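You operate a simulated robot arm through the tools that you are given. There is no shell and no other tool.

Carry out the task below with a simulated two-armed robot. There is one attempt and no reset: what you move stays moved.

Task
Squeeze-test the white tub on the steel table and sort it.
Fine: hold the lever till HOLD clears; 30 kPa or more goes in the green tray, less in the red one; leave the slide out.

It is judged by the outcome, as a careful person would: the job done as asked, and still so three seconds after it is handed in. It fails if anything else is knocked over, pushed out of place, dropped, spilled or broken.

Robot
Two 7-joint arms with fingered hands on one trunk that stands fixed in place. Base frame: the origin is at the foot of the trunk, x ahead of it, y to its left, z up; the work surface is at about z = 76. Lengths are in cm, angles in degrees, forces in N, time in s.
The left shoulder is at [10.2, 12.5, 99.7], the right one opposite. With the tool pointing down near the work surface each hand reaches from about 48 to 84 cm from the base axis, measured 20 degrees to its own side. Payload 3.6 kg a hand.
The tool frame of a hand sits at the grasp point between the pads (the TCP): z along the fingers, y along the line on which they close. The tips reach 3 cm beyond it. Largest opening 10.4 cm; the body of the gripper starts 3.5 cm behind the TCP. The gripper is a hand of 4 fingers: y runs from the thumb to the fingers, the wrist lies at [-1.5, -10.4, -17.8] in the tool frame.
Orientation is told as [roll, pitch, yaw] about the base's x, y, z axes, in that order, counted from this pose: with the fingers straight down and the wrist toward the robot, the tool's x, y and z point along [0, 1, 0], [1, 0, 0] and [0, 0, -1] of the base frame.

Tools
- The arms move only by the tool arm_command. It takes "left_commands", "right_commands" or both (then of equal length, played together; a hand with none holds still); each is a list of rows, each a list of 6 numbers: the shift along the tool's x, y, z in units of 40 mm (1.0 is 40 mm), then the turn, a rotation vector about the tool's x, y, z in units of 4 degrees (1.0 is 4 degrees). In form: [[tx, ty, tz, rx, ry, rz], ...]. A call has 1 to 20 rows; each row shifts and turns the commanded pose from where the row before left it, along the tool's axes as they then stand. A call with a number of a shift or a turn outside -1 to 1 is refused whole. A row lasts 0.2 s, in which the tool goes at most 5 cm and 8.6 degrees; a call with a longer step from one row to the next is refused whole. Where a pose cannot be reached the arm comes as near as it can. A force on the tool above 60 N (or 10 N above the force at the start of the call, whichever is more), or a blocked arm, ends the call early, and 0.2 s more pass. In this call time passes only in rows, and 0.2 s behind the last. The reply holds the time, the measured pose of the TCP, the force on the tool along the base axes, the opening and the grip force, in the units named above and with some noise, with the torque about the TCP (base axes, N m) and any sound that the robot's microphone picked up.
- Cameras (640 x 400 px; columns grow to the right, rows downward): "scene" is now at [22.12, 3.88, 116.7]; the picture's right is [0.44, -0.90, 0.00], its down [-0.16, -0.08, -0.98] and it looks along [0.88, 0.43, -0.18] (base axes); focal length 214 px, centre (320, 200). "left" rides on the left gripper at [-6.1, -9.2, -13] in its tool frame; the picture's right is [-0.81, -0.28, 0.52], its down [0.53, -0.71, 0.46] and it looks along [0.24, 0.64, 0.72] (tool axes); focal length 275 px, centre (320, 200). "right" rides on the right gripper at [6.1, -9.2, -13] in its tool frame; the picture's right is [-0.81, 0.27, -0.52], its down [-0.53, -0.71, 0.46] and it looks along [-0.24, 0.64, 0.72] (tool axes); focal length 275 px, centre (320, 200). There is no depth. A picture from a camera that has moved, and an enlarged one, comes with that camera's place and axes in the base frame and with its lens.
- camera(camera): a new picture of that camera. It takes no simulated time.
- raise_lower(by): slides the trunk up (or, below 0, down) by that many cm; the arms and the scene camera ride with it, the base frame stays. It gives what a move gives, with no picture.
- set_fingers(index, middle, ring, thumb_bend, thumb_turn, hand): sets how far each is bent, from 0 (flat) to 1 (curled in); at 0.3 the hand is open as for a grip, at 0.7 the pads meet at the TCP. One left out holds its place. A second passes; each finger stops where it meets its share of the squeeze, and holds until it gets a number again. It is the only way to open and close the hand. It gives what a move gives, with no picture; readings hold the bend of each and the force on the fingers (four entries, about 0 where the hand has none), thumb and palm. thumb_turn goes from beside the hand (0) to across from the fingers (1), as for a grip.
- head_to(pan, tilt): turns the head with the scene camera to pan (to the left, within 80 degrees either way) and tilt (down, from -29 to 69), counted from straight ahead of the robot. It gives what a move gives.
- close_up(camera, box): a new picture of the part [left, top, right, bottom] of that camera's present view, enlarged. It takes no simulated time.
- hand_in(): hands the job in; it is judged then, once.

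Places have to be worked out from the pictures, the camera data and where the tool is seen. Open the grippers and draw the arms clear of the work before you hand the job in, unless the task says otherwise.

The tools are called after "Emit:" as name(argument=value, ...) on one line, values as JSON. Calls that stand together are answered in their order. arm_command: Moves the arms, as the interface text tells. Its arguments: {"type":"object","properties":{"left_commands":{"type":"array"},"right_commands":{"type":"array"}},"required":[]} The other tools are called the same way: raise_lower (by) slides the trunk up or down; set_fingers (index, middle, ring, thumb_bend, thumb_turn, hand) moves the fingers one by one; head_to (pan, tilt) turns the head that bears the scene camera; camera (camera) takes a picture; close_up (camera, box) takes an enlarged picture of a part of a camera's view; hand_in () hands the job in.

At the start:

```text
time: 0.0
left_tcp_pos: [40.97, 40.68, 115.96]
left_tcp_rot: [0.1, 0.0, 0.0]
left_ft_force: [0.3, 0.0, 1.2]
left_ft_torque: [-0.03, -0.02, 0.03]
left_width: 10.35
left_finger_force: 0.1
left_shape: jaw
left_bend: [0.3, 0.3, 0.3, 0.3, 0.98]
left_finger forces: [0.0, 0.0, 0.0, 0.0, 0.0, 0.0]
right_tcp_pos: [58.59, 1.1, 122.17]
right_tcp_rot: [0.1, 0.0, 0.0]
right_ft_force: [0.2, -0.5, 0.7]
right_ft_torque: [0.04, -0.04, 0.0]
right_width: 10.35
right_finger_force: 0.0
right_shape: jaw
right_bend: [0.3, 0.3, 0.3, 0.3, 0.98]
right_finger forces: [0.0, 0.0, 0.0, 0.0, 0.1, 0.1]
trunk travel left (down, up): [-22.5, 31.1]
head pan, tilt: [25.9, 10.6]
```

scene: 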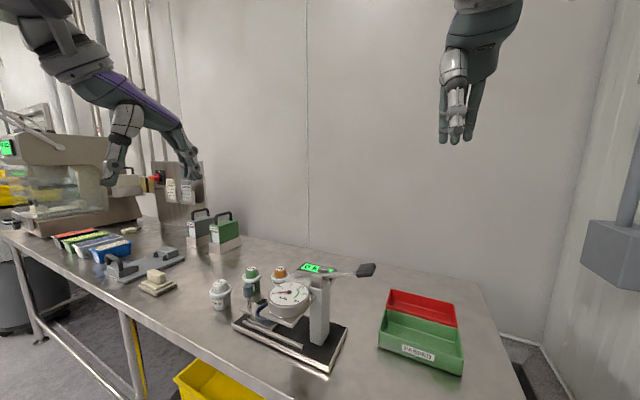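
right: 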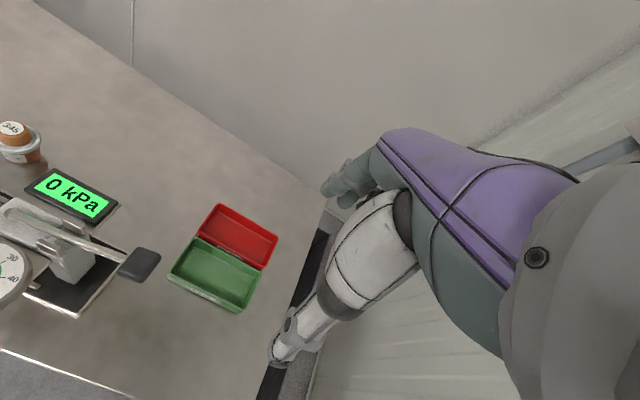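
left: 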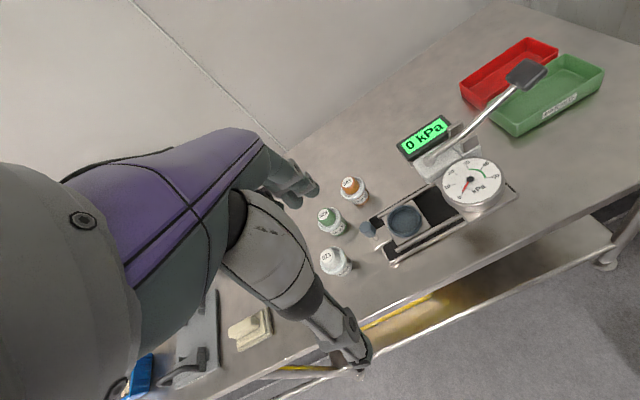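

The pictures show a squeeze tester with slide, dial, lever and display, three tubs (white, green, orange) and red/green trays. I look closer before moving anything.

Emit:
close_up(camera="scene", box=[200, 240, 400, 380])

Emit:
close_up(camera="left", box=[300, 40, 620, 290])

Emit:
close_up(camera="right", box=[0, 100, 300, 330])

```text
2.86 times, centred on (300, 310) of scene
camera zoom: at [22.12, 3.88, 116.7], right [0.44, -0.9, 0.0], down [-0.16, -0.08, -0.98], along [0.88, 0.43, -0.18], focal length 613 px, centre (377, -114)
```

zoom: 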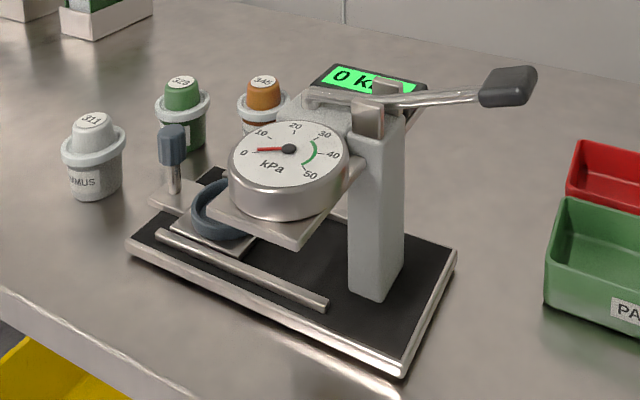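

```text
1.60 times, centred on (460, 165) of left
camera zoom: at [31.92, 34.69, 129.15], right [-0.28, -0.81, -0.52], down [-0.71, 0.53, -0.46], along [0.64, 0.24, -0.72], focal length 440 px, centre (96, 256)
```

zoom: 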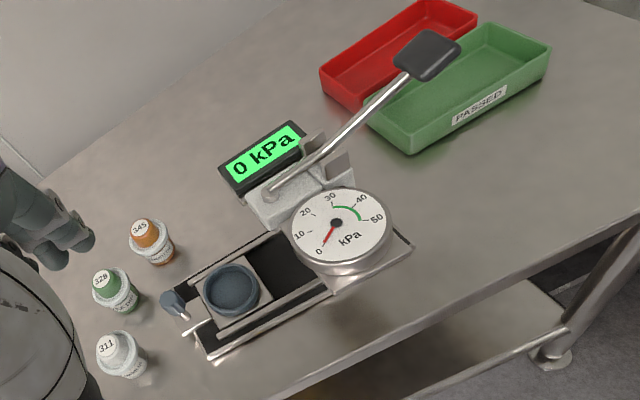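

```text
1.74 times, centred on (150, 215) of right
camera zoom: at [49.61, 7.22, 135.22], right [0.27, -0.81, 0.52], down [-0.71, -0.53, -0.46], along [0.64, -0.24, -0.72], focal length 479 px, centre (616, 174)
```

zoom: 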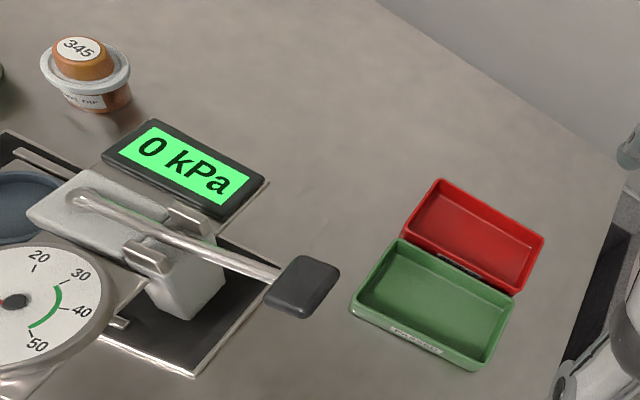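

The tub judged to be white (311) stands near [59, 53], the cup on the slide near [59, 37], and the lever's black handle near [59, 12, 96]. I turn the head to see the station from a better angle.

Emit:
head_to(pan=30, tilt=35)

Emit:
camera(camera="scene")

Emit:
close_up(camera="scene", box=[180, 100, 380, 225])

Emit:
close_up(camera="left", box=[310, 160, 470, 280])

```text
time: 0.9
left_tcp_pos: [40.94, 40.68, 116.04]
left_tcp_rot: [0.0, -0.1, 0.1]
left_ft_force: [-0.3, -0.3, 0.2]
left_ft_torque: [-0.01, -0.03, 0.01]
left_width: 10.36
left_finger_force: 0.1
left_shape: jaw
left_bend: [0.3, 0.3, 0.3, 0.3, 0.98]
left_finger forces: [0.0, 0.1, 0.0, 0.0, 0.0, 0.0]
right_tcp_pos: [58.73, 1.15, 122.16]
right_tcp_rot: [0.0, 0.0, 0.0]
right_ft_force: [0.5, 0.0, -0.3]
right_ft_torque: [0.0, -0.02, 0.0]
right_width: 10.34
right_finger_force: 0.1
right_shape: jaw
right_bend: [0.3, 0.3, 0.3, 0.3, 0.98]
right_finger forces: [0.0, 0.1, 0.1, 0.1, 0.0, 0.0]
trunk travel left (down, up): [-22.5, 31.1]
head pan, tilt: [30.0, 35.0]
```

```text
taken
camera scene: at [21.38, 4.21, 112.78], right [0.5, -0.87, 0.0], down [-0.5, -0.29, -0.82], along [0.71, 0.41, -0.57], focal length 214 px, centre (320, 200)
```

scene: 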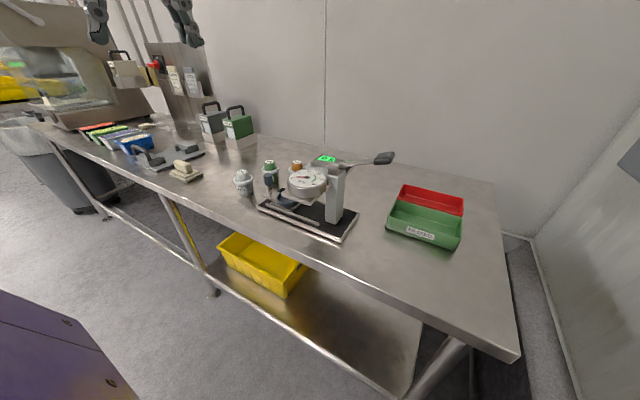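

```text
3.20 times, centred on (280, 162) of scene
camera zoom: at [21.38, 4.21, 112.78], right [0.5, -0.87, 0.0], down [-0.5, -0.29, -0.82], along [0.71, 0.41, -0.57], focal length 686 px, centre (448, 320)
```

zoom: 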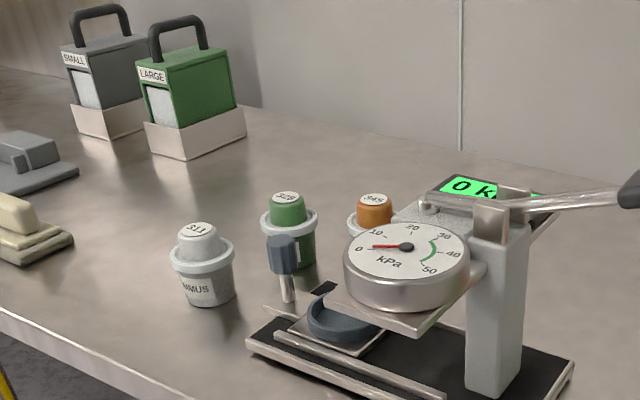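

```text
3.33 times, centred on (390, 220) of left
camera zoom: at [31.92, 34.69, 129.15], right [-0.28, -0.81, -0.52], down [-0.71, 0.53, -0.46], along [0.64, 0.24, -0.72], focal length 918 px, centre (87, 133)
```

zoom: 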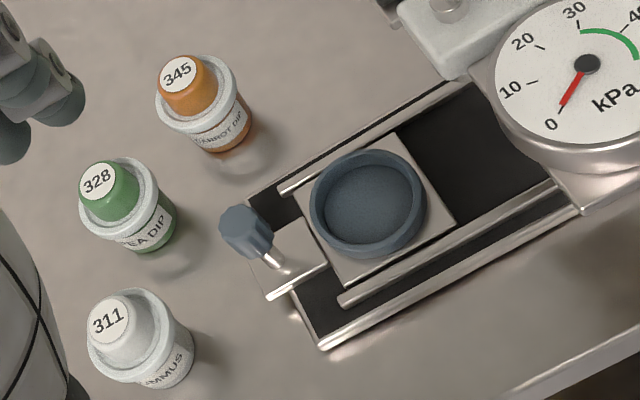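

The tub axis comes out near [59.4, 53.2] with its top at about 82.6; the cup rim is near [59.4, 36.6, 78.8] and the slide runs along y with its knob at [59.8, 43.1, 83]. I look closer at the lever, head and trays.

Emit:
close_up(camera="left", box=[390, 50, 550, 220])

Emit:
close_up(camera="scene", box=[260, 140, 400, 240])

Emit:
close_up(camera="right", box=[0, 150, 170, 320])

Emit:
close_up(camera="scene", box=[370, 170, 490, 260])

```text
2.35 times, centred on (470, 135) of left
camera zoom: at [31.92, 34.69, 129.15], right [-0.28, -0.81, -0.52], down [-0.71, 0.53, -0.46], along [0.64, 0.24, -0.72], focal length 648 px, centre (-33, 353)
```

zoom: 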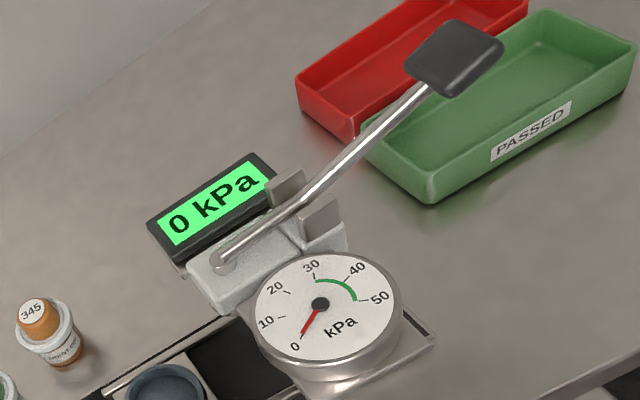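

```text
4.00 times, centred on (330, 190) of scene
camera zoom: at [21.38, 4.21, 112.78], right [0.5, -0.87, 0.0], down [-0.5, -0.29, -0.82], along [0.71, 0.41, -0.57], focal length 858 px, centre (280, 240)
```

zoom: 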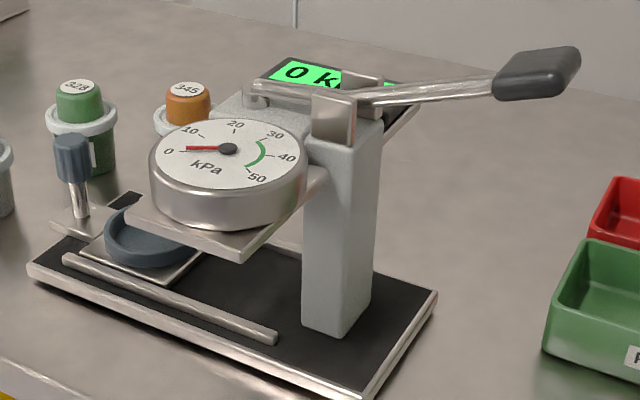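

```text
2.35 times, centred on (85, 235) of right
camera zoom: at [49.61, 7.22, 135.22], right [0.27, -0.81, 0.52], down [-0.71, -0.53, -0.46], along [0.64, -0.24, -0.72], focal length 648 px, centre (873, 118)
```

zoom: 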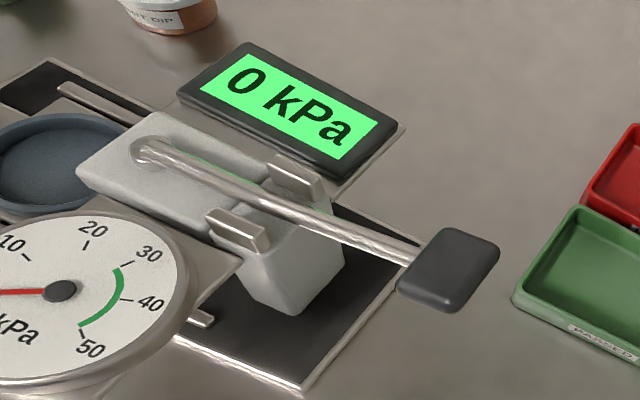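

```text
4.44 times, centred on (430, 215) of scene
camera zoom: at [21.38, 4.21, 112.78], right [0.5, -0.87, 0.0], down [-0.5, -0.29, -0.82], along [0.71, 0.41, -0.57], focal length 953 px, centre (-169, 133)
```

zoom: 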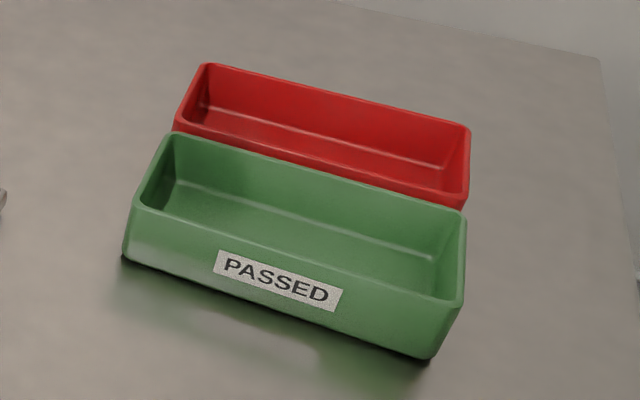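

The lever is nearly straight from about [60, 28, 91] up to the paddle at [59, 12.4, 96.4]; the trays are near [69.5, 3] (green) and [79, 3] (red). I bring the left hand over the white tub, yawed about 40 degrees so its fingers clear the green tub and the knob.

Emit:
arm_command(left_commands=[[0, 0, 0, 0, 0, -1], [0, 0, 0, 0, 0, -1], [0, 0, 0, 0, 0, -1], [0, 0, 0, 0, 0, -1], [0, 0, 0, 0, 0, -1], [0, 0, 0, 0, 0, -1], [0, 0, 0, 0, 0, -1], [0, 0, 0, 0, 0, -1], [0, 0, 0, 0, 0, -1], [0, 0, 0, 0, 0, -1], [-0.094, 0.921, 0, 0, 0, 0], [-0.094, 0.921, 0, 0, 0, 0], [-0.094, 0.921, 0, 0, 0, 0], [-0.094, 0.921, 0, 0, 0, 0], [-0.094, 0.921, 0, 0, 0, 0], [-0.094, 0.921, 0, 0, 0, 0], [0, 0, 0.875, 0, 0, 0], [0, 0, 0.875, 0, 0, 0], [0, 0, 0.875, 0, 0, 0], [0, 0, 0.875, 0, 0, 0]])

Emit:
camera(camera="left")

Emit:
camera(camera="scene")

```text
time: 5.1
left_tcp_pos: [59.23, 53.19, 101.89]
left_tcp_rot: [0.0, -0.1, 39.9]
left_ft_force: [-0.1, -0.7, 0.1]
left_ft_torque: [0.02, 0.02, 0.04]
left_width: 10.42
left_finger_force: 0.1
left_shape: jaw
left_bend: [0.3, 0.3, 0.3, 0.3, 0.98]
left_finger forces: [0.0, 0.0, 0.0, 0.0, 0.0, 0.0]
right_tcp_pos: [58.86, 1.08, 122.13]
right_tcp_rot: [-0.1, 0.0, 0.0]
right_ft_force: [-0.2, 0.7, -0.1]
right_ft_torque: [-0.02, 0.01, 0.03]
right_width: 10.36
right_finger_force: 0.0
right_shape: jaw
right_bend: [0.3, 0.3, 0.3, 0.3, 0.98]
right_finger forces: [0.0, 0.0, 0.1, 0.0, 0.0, 0.1]
trunk travel left (down, up): [-22.5, 31.1]
head pan, tilt: [30.0, 35.0]
```

```text
taken
camera left: at [56.19, 42.73, 114.89], right [0.31, -0.8, -0.52], down [-0.89, -0.05, -0.46], along [0.34, 0.6, -0.72], focal length 275 px, centre (320, 200)
```

left: 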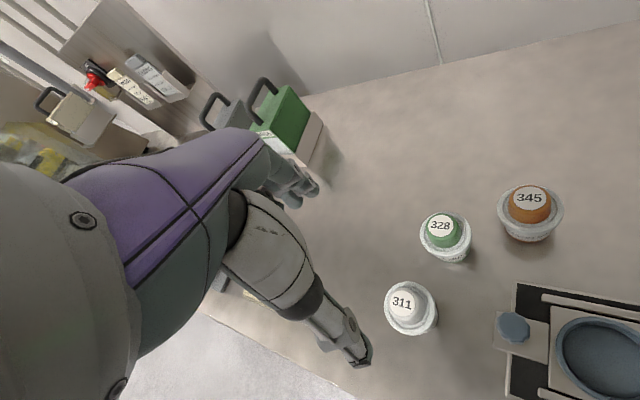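

```text
taken
camera scene: at [21.4, 4.24, 112.77], right [0.5, -0.87, 0.0], down [-0.5, -0.29, -0.82], along [0.71, 0.41, -0.57], focal length 214 px, centre (320, 200)
```

scene: 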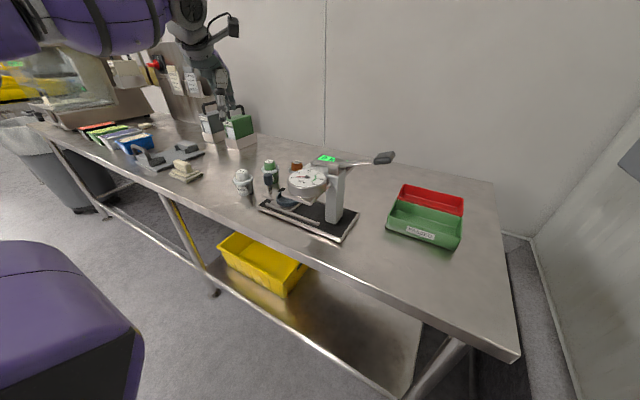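

The hand stands right above the tub (tub seen near [59.1, 53.1], TCP [59.2, 53.2]). I descend to about z = 86 and check.

Emit:
arm_command(left_commands=[[0, 0, 0.8, 0, 0, 0], [0, 0, 0.8, 0, 0, 0], [0, 0, 0.8, 0, 0, 0], [0, 0, 0.8, 0, 0, 0], [0, 0, 0.8, 0, 0, 0]])

Emit:
camera(camera="left")

Emit:
close_up(camera="scene", box=[190, 100, 350, 220])

```text
time: 6.3
left_tcp_pos: [59.62, 53.09, 85.97]
left_tcp_rot: [0.0, 0.0, 39.9]
left_ft_force: [-0.1, -0.9, 0.4]
left_ft_torque: [0.01, 0.02, 0.02]
left_width: 10.38
left_finger_force: 0.0
left_shape: jaw
left_bend: [0.3, 0.3, 0.3, 0.3, 0.98]
left_finger forces: [0.0, 0.0, 0.1, 0.0, 0.1, 0.1]
right_tcp_pos: [58.78, 1.18, 122.25]
right_tcp_rot: [0.0, 0.0, 0.0]
right_ft_force: [-0.4, 0.1, -1.2]
right_ft_torque: [-0.02, 0.0, -0.05]
right_width: 10.36
right_finger_force: 0.1
right_shape: jaw
right_bend: [0.3, 0.3, 0.3, 0.3, 0.98]
right_finger forces: [0.1, 0.1, 0.0, 0.0, 0.1, 0.0]
trunk travel left (down, up): [-22.5, 31.1]
head pan, tilt: [30.0, 35.0]
```

```text
taken
camera left: at [56.64, 42.68, 99.09], right [0.31, -0.8, -0.52], down [-0.89, -0.05, -0.46], along [0.34, 0.6, -0.72], focal length 275 px, centre (320, 200)
```

left: 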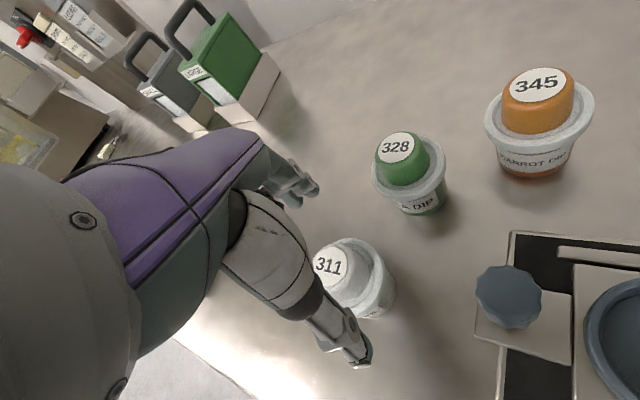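

```text
3.33 times, centred on (270, 160) of scene
camera zoom: at [21.4, 4.23, 112.77], right [0.5, -0.87, 0.0], down [-0.5, -0.29, -0.82], along [0.71, 0.41, -0.57], focal length 715 px, centre (487, 333)
```

zoom: 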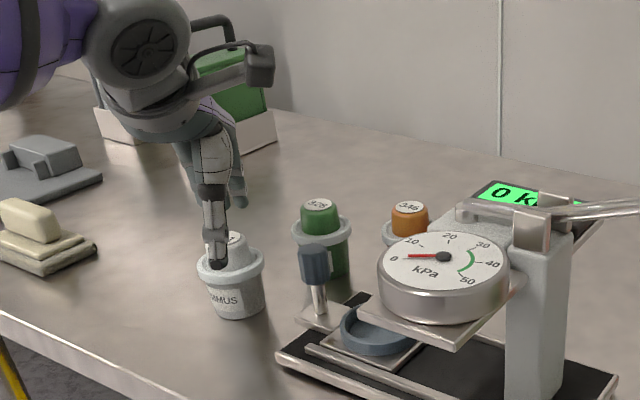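

The tub is centred between thumb and fingers. I descend 5 cm to z = 81, so the tips sit just below the rim, then close.

Emit:
arm_command(left_commands=[[0, 0, 0.4, 0, 0, 0], [0, 0, 0.4, 0, 0, 0], [0, 0, 0.4, 0, 0, 0]])

Emit:
close_up(camera="scene", box=[210, 120, 290, 180])

Emit:
camera(camera="left")

```text
time: 7.1
left_tcp_pos: [59.61, 53.08, 81.3]
left_tcp_rot: [0.1, -0.1, 39.9]
left_ft_force: [1.0, 0.2, -0.6]
left_ft_torque: [-0.04, 0.01, 0.0]
left_width: 10.37
left_finger_force: 0.0
left_shape: jaw
left_bend: [0.3, 0.3, 0.3, 0.3, 0.98]
left_finger forces: [0.0, 0.0, 0.0, 0.0, 0.1, 0.1]
right_tcp_pos: [58.63, 1.12, 122.18]
right_tcp_rot: [0.0, 0.1, -0.1]
right_ft_force: [0.5, 0.4, 0.4]
right_ft_torque: [0.01, 0.02, 0.05]
right_width: 10.34
right_finger_force: 0.2
right_shape: jaw
right_bend: [0.3, 0.3, 0.3, 0.3, 0.98]
right_finger forces: [0.0, 0.0, 0.0, 0.0, 0.0, 0.0]
trunk travel left (down, up): [-22.5, 31.1]
head pan, tilt: [30.0, 35.0]
```

```text
6.67 times, centred on (250, 150) of scene
camera zoom: at [21.39, 4.22, 112.77], right [0.5, -0.87, 0.0], down [-0.5, -0.29, -0.82], along [0.71, 0.41, -0.57], focal length 1430 px, centre (787, 533)
```

zoom: 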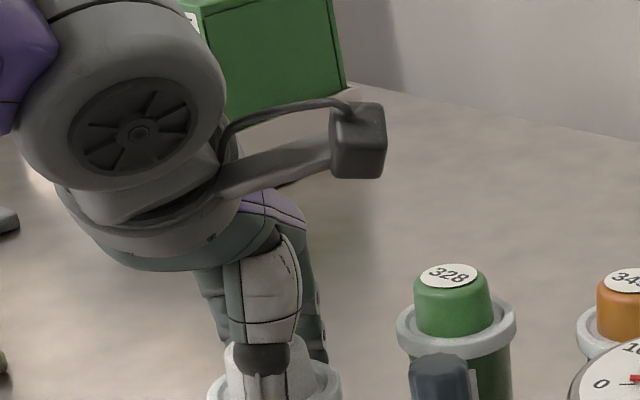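

```text
taken
camera left: at [56.56, 42.6, 94.36], right [0.31, -0.8, -0.52], down [-0.89, -0.05, -0.46], along [0.34, 0.6, -0.72], focal length 275 px, centre (320, 200)
```

left: 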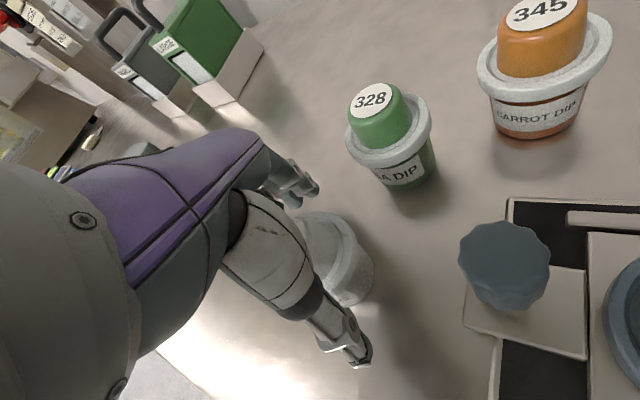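

The tub sits between thumb and fingers with the tips off the table. I close gently to 0.5 and read the forces.

Emit:
set_fingers(hand="left", index=0.48, middle=0.48, ring=0.48, thumb_bend=0.48, thumb_turn=1)

Emit:
camera(camera="left")

Emit:
close_up(camera="scene", box=[210, 140, 290, 200])

```text
time: 8.1
left_tcp_pos: [59.4, 53.1, 81.29]
left_tcp_rot: [0.0, 0.0, 39.9]
left_ft_force: [-0.4, -0.6, -0.2]
left_ft_torque: [0.0, 0.01, -0.05]
left_width: 5.91
left_finger_force: 0.8
left_shape: fingers
left_bend: [0.47, 0.48, 0.48, 0.47, 1.0]
left_finger forces: [0.4, 0.0, 0.0, 0.0, 0.6, 0.0]
right_tcp_pos: [58.75, 1.19, 122.1]
right_tcp_rot: [0.0, -0.1, 0.0]
right_ft_force: [-0.1, 0.4, -0.2]
right_ft_torque: [0.02, -0.01, 0.0]
right_width: 10.37
right_finger_force: 0.0
right_shape: jaw
right_bend: [0.3, 0.3, 0.3, 0.3, 0.98]
right_finger forces: [0.0, 0.0, 0.1, 0.1, 0.0, 0.0]
trunk travel left (down, up): [-22.5, 31.1]
head pan, tilt: [30.0, 35.0]
```

```text
taken
camera left: at [56.55, 42.59, 94.39], right [0.31, -0.8, -0.52], down [-0.89, -0.05, -0.46], along [0.34, 0.6, -0.72], focal length 275 px, centre (320, 200)
```

left: 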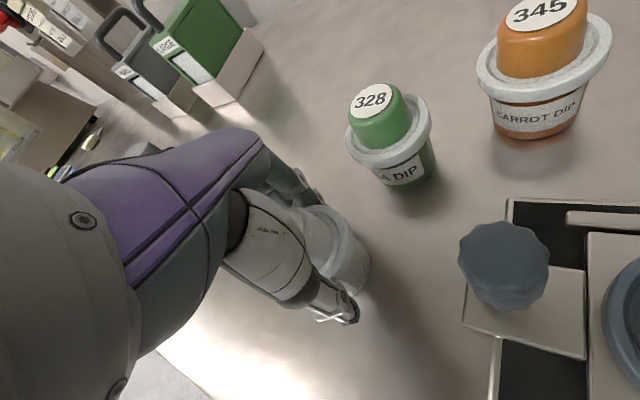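

```text
6.67 times, centred on (250, 170) of scene
camera zoom: at [21.37, 4.21, 112.78], right [0.5, -0.87, 0.0], down [-0.5, -0.29, -0.82], along [0.71, 0.41, -0.57], focal length 1430 px, centre (787, 400)
```

zoom: 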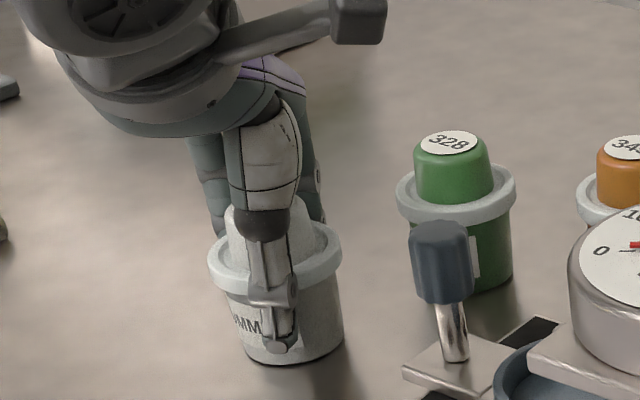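

Contact is made (opening 5.9), but the thumb tip reaches to about 1 cm above the tub's base, which would foul the cup wall. I reopen slightly, rise 1.4 cm and grip again more firmly.

Emit:
set_fingers(hand="left", index=0.38, middle=0.38, ring=0.38, thumb_bend=0.38)

Emit:
arm_command(left_commands=[[0, 0, -0.18, 0, 0, 0], [0, 0, -0.17, 0, 0, 0]])

Emit:
set_fingers(hand="left", index=0.54, middle=0.54, ring=0.54, thumb_bend=0.54)

Emit:
close_up(camera="scene", box=[210, 140, 290, 200])

```text
time: 9.1
left_tcp_pos: [59.6, 53.09, 81.29]
left_tcp_rot: [0.0, 0.0, 39.9]
left_ft_force: [0.4, 0.0, 0.0]
left_ft_torque: [0.0, -0.03, -0.01]
left_width: 8.24
left_finger_force: 0.0
left_shape: fingers
left_bend: [0.38, 0.38, 0.38, 0.38, 0.99]
left_finger forces: [0.0, 0.0, 0.0, 0.0, 0.0, 0.1]
right_tcp_pos: [58.71, 1.1, 122.29]
right_tcp_rot: [0.0, 0.0, 0.0]
right_ft_force: [0.6, -0.5, 0.7]
right_ft_torque: [-0.02, 0.01, 0.03]
right_width: 10.36
right_finger_force: 0.1
right_shape: jaw
right_bend: [0.3, 0.3, 0.3, 0.3, 0.98]
right_finger forces: [0.0, 0.0, 0.0, 0.1, 0.0, 0.0]
trunk travel left (down, up): [-22.5, 31.1]
head pan, tilt: [30.0, 35.0]
```

```text
time: 9.7
left_tcp_pos: [59.49, 53.04, 82.75]
left_tcp_rot: [-0.1, 0.0, 40.0]
left_ft_force: [-0.7, -0.4, -0.4]
left_ft_torque: [0.0, -0.01, 0.01]
left_width: 8.24
left_finger_force: 0.1
left_shape: fingers
left_bend: [0.38, 0.38, 0.38, 0.38, 0.99]
left_finger forces: [0.0, 0.0, 0.1, 0.0, 0.0, 0.0]
right_tcp_pos: [58.72, 1.22, 122.25]
right_tcp_rot: [0.0, -0.1, 0.0]
right_ft_force: [0.4, 0.4, -1.1]
right_ft_torque: [0.02, -0.02, 0.02]
right_width: 10.34
right_finger_force: 0.1
right_shape: jaw
right_bend: [0.3, 0.3, 0.3, 0.3, 0.98]
right_finger forces: [0.0, 0.0, 0.0, 0.0, 0.0, 0.1]
trunk travel left (down, up): [-22.5, 31.1]
head pan, tilt: [30.0, 35.0]
```

```text
time: 10.7
left_tcp_pos: [59.36, 53.08, 82.76]
left_tcp_rot: [0.0, 0.0, 40.0]
left_ft_force: [-0.8, -0.4, -0.4]
left_ft_torque: [-0.01, 0.06, -0.03]
left_width: 5.47
left_finger_force: 5.6
left_shape: fingers
left_bend: [0.5, 0.52, 0.54, 0.49, 1.0]
left_finger forces: [3.2, 1.8, 0.0, 0.0, 5.0, 0.0]
right_tcp_pos: [58.68, 1.05, 122.21]
right_tcp_rot: [0.0, 0.0, 0.0]
right_ft_force: [0.1, -0.6, 0.1]
right_ft_torque: [-0.02, -0.03, 0.0]
right_width: 10.35
right_finger_force: 0.0
right_shape: jaw
right_bend: [0.3, 0.3, 0.3, 0.3, 0.98]
right_finger forces: [0.0, 0.0, 0.0, 0.0, 0.0, 0.0]
trunk travel left (down, up): [-22.5, 31.1]
head pan, tilt: [30.0, 35.0]
```

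```text
6.67 times, centred on (250, 170) of scene
camera zoom: at [21.37, 4.21, 112.78], right [0.5, -0.87, 0.0], down [-0.5, -0.29, -0.82], along [0.71, 0.41, -0.57], focal length 1430 px, centre (787, 400)
```

zoom: 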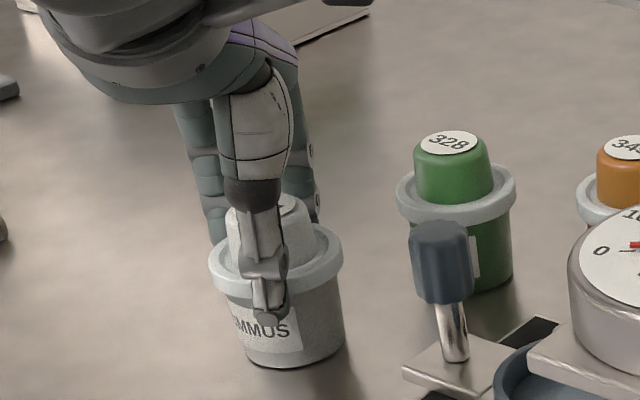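

Grip is on index, middle and thumb only, and the picture shows the tub about 0.7 cm to the tool's -x side. I open, shift 0.6 cm along -x and re-close to centre it.

Emit:
set_fingers(hand="left", index=0.4, middle=0.4, ring=0.4, thumb_bend=0.4)

Emit:
arm_command(left_commands=[[-0.16, 0, 0, 0, 0, 0]])

Emit:
set_fingers(hand="left", index=0.58, middle=0.58, ring=0.58, thumb_bend=0.58)

Emit:
close_up(camera="scene", box=[210, 140, 290, 200])

```text
time: 11.7
left_tcp_pos: [59.39, 53.07, 82.65]
left_tcp_rot: [0.1, 0.0, 40.0]
left_ft_force: [1.1, -0.1, -0.4]
left_ft_torque: [0.04, -0.02, 0.03]
left_width: 7.76
left_finger_force: 0.1
left_shape: fingers
left_bend: [0.4, 0.4, 0.4, 0.4, 0.99]
left_finger forces: [0.0, 0.1, 0.0, 0.0, 0.1, 0.0]
right_tcp_pos: [58.67, 1.08, 122.24]
right_tcp_rot: [0.0, 0.0, 0.0]
right_ft_force: [0.8, -0.2, 0.0]
right_ft_torque: [-0.01, -0.01, 0.04]
right_width: 10.34
right_finger_force: 0.1
right_shape: jaw
right_bend: [0.3, 0.3, 0.3, 0.3, 0.98]
right_finger forces: [0.0, 0.0, 0.0, 0.1, 0.0, 0.1]
trunk travel left (down, up): [-22.5, 31.1]
head pan, tilt: [30.0, 35.0]
```

```text
time: 12.1
left_tcp_pos: [59.79, 52.59, 82.64]
left_tcp_rot: [0.0, 0.0, 40.0]
left_ft_force: [-0.1, 0.6, -0.4]
left_ft_torque: [-0.02, -0.02, -0.03]
left_width: 7.72
left_finger_force: 0.1
left_shape: fingers
left_bend: [0.4, 0.4, 0.4, 0.4, 0.99]
left_finger forces: [0.0, 0.0, 0.0, 0.1, 0.0, 0.0]
right_tcp_pos: [58.72, 1.08, 122.17]
right_tcp_rot: [0.1, 0.0, 0.0]
right_ft_force: [0.2, 0.2, 0.6]
right_ft_torque: [0.03, 0.01, 0.01]
right_width: 10.38
right_finger_force: 0.1
right_shape: jaw
right_bend: [0.3, 0.3, 0.3, 0.3, 0.98]
right_finger forces: [0.0, 0.0, 0.0, 0.0, 0.1, 0.0]
trunk travel left (down, up): [-22.5, 31.1]
head pan, tilt: [30.0, 35.0]
```

```text
time: 13.1
left_tcp_pos: [59.8, 52.61, 82.78]
left_tcp_rot: [0.1, 0.0, 40.0]
left_ft_force: [0.7, -0.2, 0.1]
left_ft_torque: [0.02, -0.03, 0.0]
left_width: 5.16
left_finger_force: 8.4
left_shape: fingers
left_bend: [0.53, 0.52, 0.55, 0.49, 1.0]
left_finger forces: [2.8, 4.3, 1.4, 0.0, 8.5, 0.1]
right_tcp_pos: [58.63, 1.12, 122.2]
right_tcp_rot: [0.1, 0.0, 0.0]
right_ft_force: [0.2, 0.5, -0.4]
right_ft_torque: [0.02, 0.0, 0.0]
right_width: 10.37
right_finger_force: 0.1
right_shape: jaw
right_bend: [0.3, 0.3, 0.3, 0.3, 0.98]
right_finger forces: [0.0, 0.1, 0.1, 0.1, 0.0, 0.1]
trunk travel left (down, up): [-22.5, 31.1]
head pan, tilt: [30.0, 35.0]
```

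```text
6.67 times, centred on (250, 170) of scene
camera zoom: at [21.38, 4.22, 112.78], right [0.5, -0.87, 0.0], down [-0.5, -0.29, -0.82], along [0.71, 0.41, -0.57], focal length 1430 px, centre (787, 400)
```

zoom: 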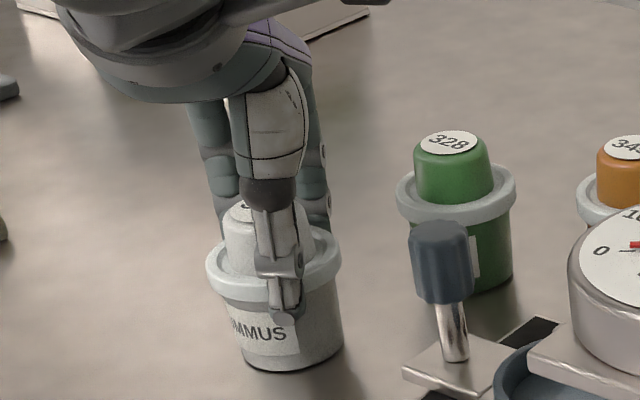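

All three fingers and the thumb hold now (8.4 N). I lift 3 cm slowly and check for slip.

Emit:
arm_command(left_commands=[[0, 0, -0.15, 0, 0, 0], [0, 0, -0.2, 0, 0, 0], [0, 0, -0.2, 0, 0, 0], [0, 0, -0.2, 0, 0, 0]])

Emit:
close_up(camera="scene", box=[210, 140, 290, 200])

Emit:
camera(camera="left")

```text
time: 14.1
left_tcp_pos: [59.71, 52.74, 85.68]
left_tcp_rot: [0.1, -0.1, 39.9]
left_ft_force: [-0.4, -0.6, -1.1]
left_ft_torque: [0.03, 0.0, -0.02]
left_width: 5.17
left_finger_force: 8.6
left_shape: fingers
left_bend: [0.53, 0.52, 0.55, 0.49, 1.0]
left_finger forces: [2.8, 4.3, 1.3, 0.0, 8.5, 0.1]
right_tcp_pos: [58.83, 1.08, 122.24]
right_tcp_rot: [0.1, 0.0, 0.0]
right_ft_force: [-0.3, 0.4, -0.2]
right_ft_torque: [0.04, -0.01, 0.02]
right_width: 10.33
right_finger_force: 0.0
right_shape: jaw
right_bend: [0.3, 0.3, 0.3, 0.3, 0.98]
right_finger forces: [0.0, 0.0, 0.1, 0.0, 0.1, 0.0]
trunk travel left (down, up): [-22.5, 31.1]
head pan, tilt: [30.0, 35.0]
```

```text
6.67 times, centred on (250, 170) of scene
camera zoom: at [21.37, 4.22, 112.78], right [0.5, -0.87, 0.0], down [-0.5, -0.29, -0.82], along [0.71, 0.41, -0.57], focal length 1430 px, centre (787, 400)
```

zoom: 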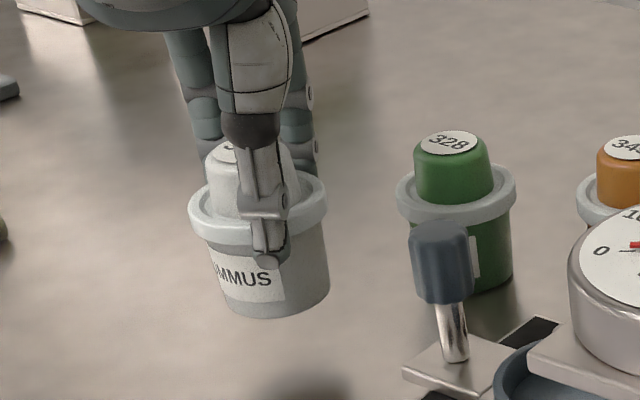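

```text
taken
camera left: at [56.72, 42.15, 98.72], right [0.31, -0.8, -0.52], down [-0.89, -0.05, -0.46], along [0.34, 0.6, -0.72], focal length 275 px, centre (320, 200)
```

left: 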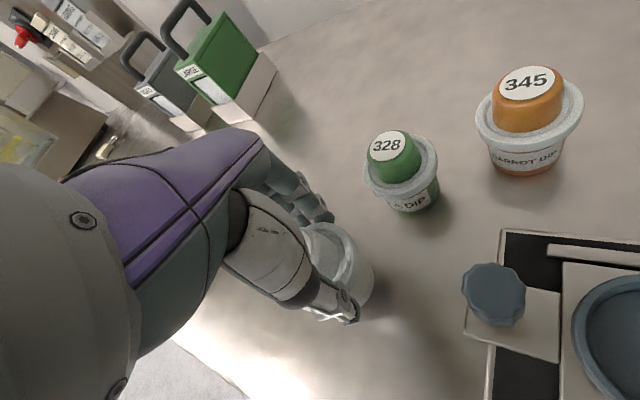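

The tub hangs firmly (bottom about 6.7 cm below the TCP). I lift it to about z = 96 and turn the hand to yaw -15 in free air.

Emit:
arm_command(left_commands=[[0, 0, -0.4, 0, 0, 0], [0, 0, -0.7, 0, 0, 0], [0, 0, -0.7, 0, 0, 0], [0, 0, -0.5, 0, 0, 0], [0, 0, -0.3, 0, 0, 0], [0, 0, 0, 0, 0, 0.95], [0, 0, 0, 0, 0, 1], [0, 0, 0, 0, 0, 1], [0, 0, 0, 0, 0, 1], [0, 0, 0, 0, 0, 1], [0, 0, 0, 0, 0, 1], [0, 0, 0, 0, 0, 1], [0, 0, 0, 0, 0, 1], [0, 0, 0, 0, 0, 1], [0, 0, 0, 0, 0, 1], [0, 0, 0, 0, 0, 1], [0, 0, 0, 0, 0, 1], [0, 0, 0, 0, 0, 1], [0, 0, 0, 0, 0, 0.8]])

Emit:
camera(camera="scene")

Emit:
camera(camera="left")

```text
time: 18.1
left_tcp_pos: [59.84, 52.6, 96.04]
left_tcp_rot: [0.1, -0.1, -15.1]
left_ft_force: [0.7, 0.5, -0.8]
left_ft_torque: [0.0, 0.02, 0.0]
left_width: 5.17
left_finger_force: 8.6
left_shape: fingers
left_bend: [0.53, 0.52, 0.55, 0.49, 1.0]
left_finger forces: [2.8, 4.4, 1.3, 0.0, 8.7, 0.0]
right_tcp_pos: [58.83, 1.23, 122.13]
right_tcp_rot: [0.1, 0.0, 0.1]
right_ft_force: [0.0, 0.1, -0.3]
right_ft_torque: [0.02, 0.03, 0.01]
right_width: 10.33
right_finger_force: 0.0
right_shape: jaw
right_bend: [0.3, 0.3, 0.3, 0.3, 0.98]
right_finger forces: [0.1, 0.0, 0.0, 0.0, 0.1, 0.0]
trunk travel left (down, up): [-22.5, 31.1]
head pan, tilt: [30.0, 35.0]
```

```text
taken
camera scene: at [21.39, 4.22, 112.77], right [0.5, -0.87, 0.0], down [-0.5, -0.29, -0.82], along [0.71, 0.41, -0.57], focal length 214 px, centre (320, 200)
```

scene: 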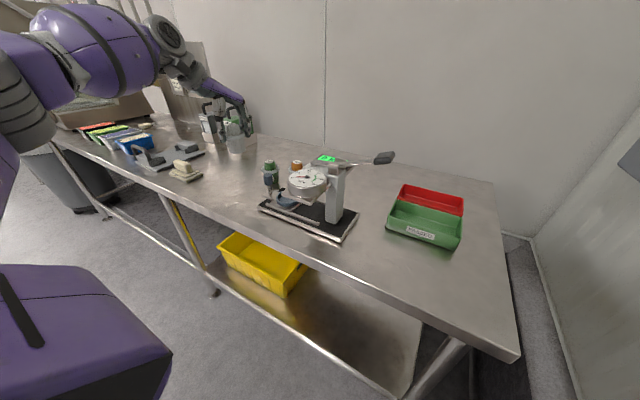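

```text
taken
camera left: at [49.51, 49.22, 109.1], right [-0.48, -0.71, -0.52], down [-0.55, 0.7, -0.45], along [0.69, 0.07, -0.72], focal length 275 px, centre (320, 200)
```

left: 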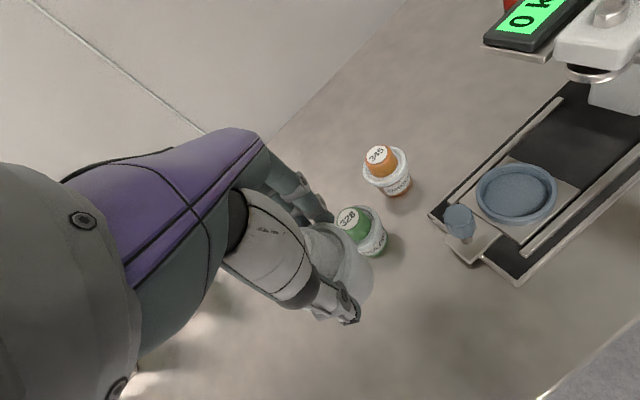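

The cup measures again at [59.5, 36.4, 78.8]. I carry the tub over it at the present height.

Emit:
arm_command(left_commands=[[-0.4, 0.1, 0, 0, 0, 0], [-0.7, 0.18, 0, 0, 0, 0], [-0.7, 0.18, 0, 0, 0, 0], [-0.7, 0.18, 0, 0, 0, 0], [-0.7, 0.18, 0, 0, 0, 0], [-0.5, 0.12, 0, 0, 0, 0], [-0.22, 0.04, 0, 0, 0, 0]])

Emit:
camera(camera="left")

Emit:
close_up(camera="scene", box=[230, 80, 390, 240])

```text
time: 19.7
left_tcp_pos: [59.4, 36.59, 95.98]
left_tcp_rot: [0.0, 0.1, -15.0]
left_ft_force: [0.5, -1.1, -1.2]
left_ft_torque: [0.0, -0.01, -0.01]
left_width: 5.18
left_finger_force: 8.0
left_shape: fingers
left_bend: [0.53, 0.52, 0.55, 0.49, 1.0]
left_finger forces: [2.8, 4.3, 1.5, 0.0, 8.7, 0.1]
right_tcp_pos: [58.73, 1.13, 122.13]
right_tcp_rot: [0.0, 0.0, 0.1]
right_ft_force: [0.4, 0.0, -0.5]
right_ft_torque: [0.02, 0.03, 0.01]
right_width: 10.35
right_finger_force: 0.0
right_shape: jaw
right_bend: [0.3, 0.3, 0.3, 0.3, 0.98]
right_finger forces: [0.1, 0.0, 0.1, 0.1, 0.0, 0.1]
trunk travel left (down, up): [-22.5, 31.1]
head pan, tilt: [30.0, 35.0]
```

```text
taken
camera left: at [49.12, 33.13, 109.06], right [-0.48, -0.71, -0.52], down [-0.55, 0.7, -0.46], along [0.69, 0.07, -0.72], focal length 275 px, centre (320, 200)
```

left: 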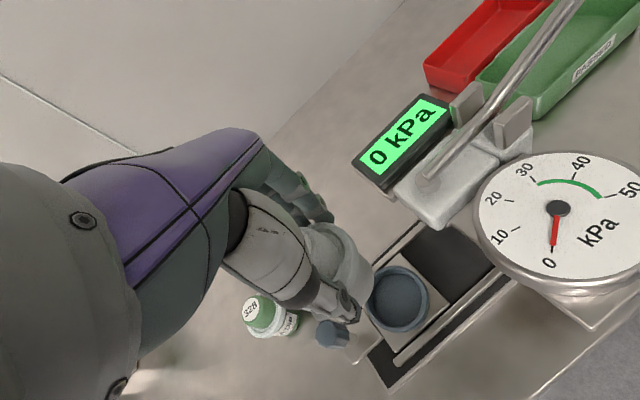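

```text
2.50 times, centred on (310, 160) of scene
camera zoom: at [21.38, 4.22, 112.78], right [0.5, -0.87, 0.0], down [-0.5, -0.29, -0.82], along [0.71, 0.41, -0.57], focal length 536 px, centre (345, 300)
```

zoom: 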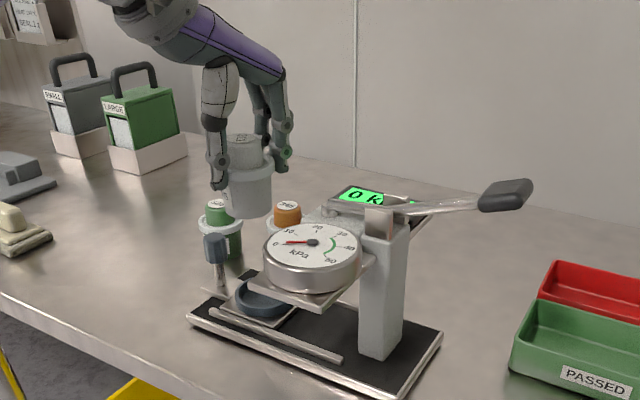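

The tub is above the cup; I measure its offset from the cup in enlarged views before lowering.

Emit:
close_up(camera="scene", box=[270, 120, 330, 220])

Emit:
close_up(camera="left", box=[290, 200, 450, 340])

Emit:
close_up(camera="right", box=[0, 100, 160, 300])

```text
4.00 times, centred on (300, 170) of scene
camera zoom: at [21.38, 4.22, 112.78], right [0.5, -0.87, 0.0], down [-0.5, -0.29, -0.82], along [0.71, 0.41, -0.57], focal length 858 px, centre (400, 320)
```

zoom: 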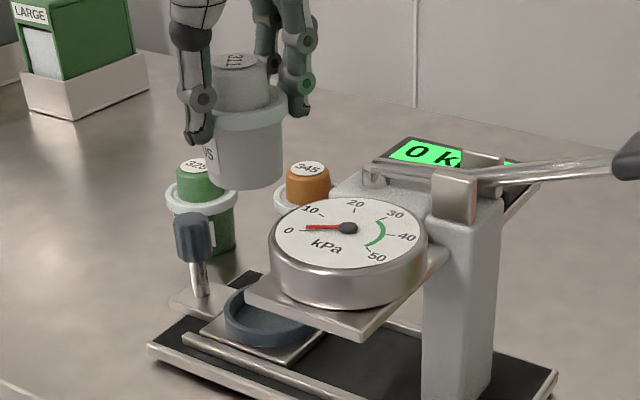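

```text
2.86 times, centred on (370, 270) of left
camera zoom: at [49.12, 33.13, 109.06], right [-0.48, -0.71, -0.52], down [-0.55, 0.7, -0.46], along [0.69, 0.07, -0.72], focal length 786 px, centre (177, 0)
```

zoom: 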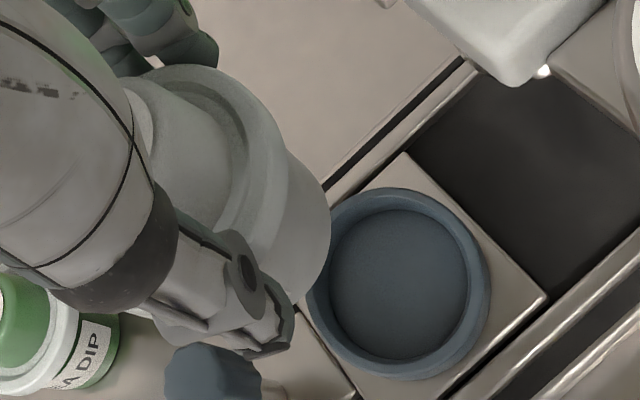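

```text
2.00 times, centred on (80, 200) of right
camera zoom: at [49.62, 7.22, 135.21], right [0.27, -0.81, 0.52], down [-0.71, -0.53, -0.46], along [0.64, -0.24, -0.72], focal length 551 px, centre (800, 200)
```

zoom: 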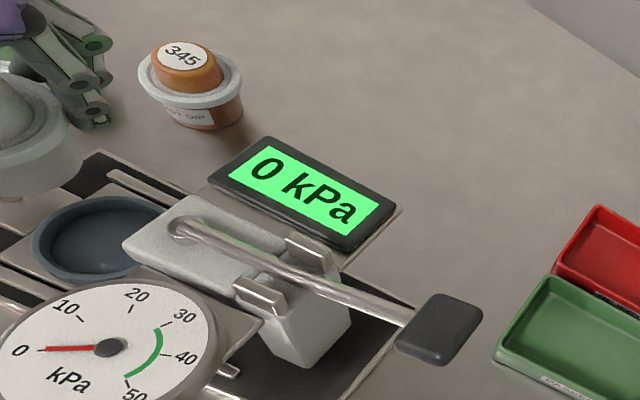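

Both views put the tub's axis about 1.1 cm to the +y side of the cup's (the fingers' middle is off the tool axis). I shift 1.1 cm along tool -x and lower to about z = 88, then check again.

Emit:
arm_command(left_commands=[[-0.15, 0, 0, 0, 0, 0], [-0.13, 0, 0.2, 0, 0, 0], [0, 0, 0.5, 0, 0, 0], [0, 0, 0.5, 0, 0, 0], [0, 0, 0.5, 0, 0, 0], [0, 0, 0.3, 0, 0, 0]])

Emit:
close_up(camera="scene", box=[270, 120, 330, 220])

Emit:
close_up(camera="left", box=[270, 200, 430, 340])

Emit:
close_up(camera="right", box=[0, 100, 160, 300])

```text
time: 21.1
left_tcp_pos: [59.45, 35.34, 87.89]
left_tcp_rot: [0.1, 0.1, -15.1]
left_ft_force: [0.7, -0.8, -0.5]
left_ft_torque: [-0.04, 0.0, 0.01]
left_width: 5.18
left_finger_force: 8.1
left_shape: fingers
left_bend: [0.53, 0.52, 0.55, 0.49, 1.0]
left_finger forces: [2.8, 4.4, 1.4, 0.0, 8.8, 0.0]
right_tcp_pos: [58.76, 1.17, 122.11]
right_tcp_rot: [-0.1, 0.0, 0.0]
right_ft_force: [0.7, 0.1, 0.3]
right_ft_torque: [0.01, -0.02, 0.01]
right_width: 10.36
right_finger_force: 0.0
right_shape: jaw
right_bend: [0.3, 0.3, 0.3, 0.3, 0.98]
right_finger forces: [0.0, 0.0, 0.0, 0.0, 0.1, 0.1]
trunk travel left (down, up): [-22.5, 31.1]
head pan, tilt: [30.0, 35.0]
```

```text
4.00 times, centred on (300, 170) of scene
camera zoom: at [21.39, 4.22, 112.77], right [0.5, -0.87, 0.0], down [-0.5, -0.29, -0.82], along [0.71, 0.41, -0.57], focal length 858 px, centre (400, 320)
```

zoom: 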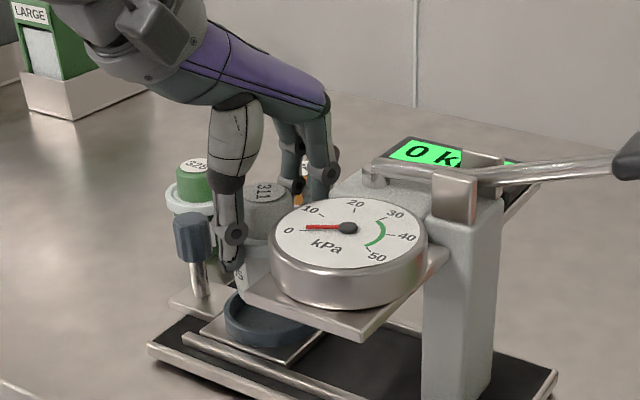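

```text
2.86 times, centred on (350, 270) of left
camera zoom: at [49.09, 31.91, 100.94], right [-0.48, -0.71, -0.52], down [-0.55, 0.7, -0.45], along [0.69, 0.07, -0.72], focal length 786 px, centre (234, 0)
```

zoom: 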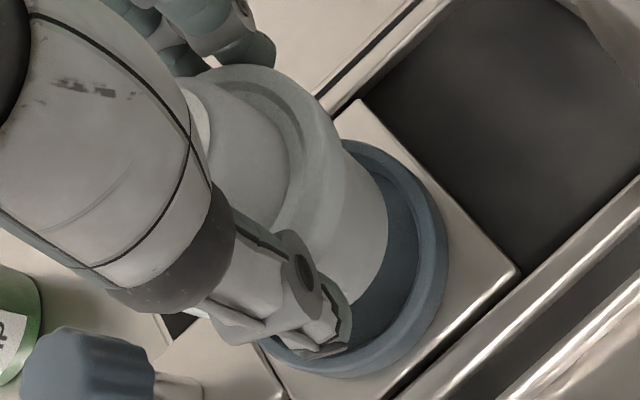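

```text
2.00 times, centred on (80, 200) of right
camera zoom: at [49.63, 7.23, 135.21], right [0.27, -0.81, 0.52], down [-0.71, -0.53, -0.46], along [0.64, -0.24, -0.72], focal length 551 px, centre (800, 200)
```

zoom: 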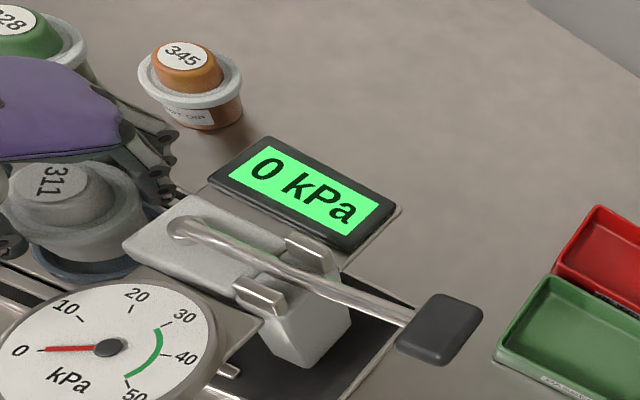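

The tub's axis now reads about [59.65, 36.15] against the cup's [59.45, 36.5]. I shift back 0.25 cm and lower to about z = 85.4.

Emit:
arm_command(left_commands=[[0.06, -0.03, 0, 0, 0, 0], [0, 0, 0.2, 0, 0, 0], [0, 0, 0.2, 0, 0, 0], [0, 0, 0.22, 0, 0, 0]])

Emit:
close_up(camera="scene", box=[270, 150, 330, 200])

Emit:
close_up(camera="left", box=[270, 200, 430, 340])

```text
time: 22.1
left_tcp_pos: [59.16, 35.65, 85.57]
left_tcp_rot: [0.1, -0.1, -15.0]
left_ft_force: [0.7, -0.1, -1.1]
left_ft_torque: [-0.03, 0.0, 0.0]
left_width: 5.15
left_finger_force: 8.9
left_shape: fingers
left_bend: [0.53, 0.52, 0.55, 0.49, 1.0]
left_finger forces: [2.8, 4.4, 1.3, 0.1, 8.8, 0.0]
right_tcp_pos: [58.89, 1.08, 122.13]
right_tcp_rot: [0.0, 0.0, 0.0]
right_ft_force: [-0.3, -0.5, -0.5]
right_ft_torque: [0.04, 0.02, 0.0]
right_width: 10.36
right_finger_force: 0.0
right_shape: jaw
right_bend: [0.3, 0.3, 0.3, 0.3, 0.98]
right_finger forces: [0.0, 0.0, 0.0, 0.0, 0.0, 0.1]
trunk travel left (down, up): [-22.5, 31.1]
head pan, tilt: [30.0, 35.0]
```

```text
8.00 times, centred on (300, 175) of scene
camera zoom: at [21.39, 4.22, 112.77], right [0.5, -0.87, 0.0], down [-0.5, -0.29, -0.82], along [0.71, 0.41, -0.57], focal length 1716 px, centre (480, 400)
```

zoom: 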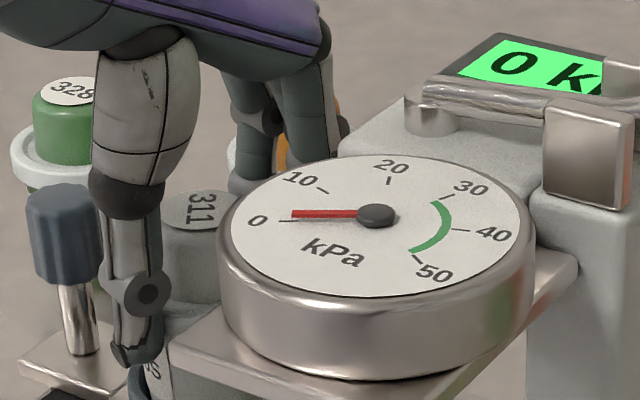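

```text
2.86 times, centred on (350, 270) of left
camera zoom: at [48.84, 32.23, 98.65], right [-0.48, -0.71, -0.52], down [-0.55, 0.7, -0.46], along [0.69, 0.07, -0.72], focal length 786 px, centre (234, 0)
```

zoom: 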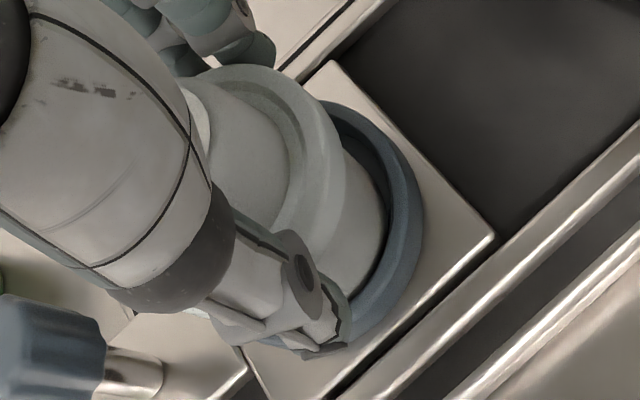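

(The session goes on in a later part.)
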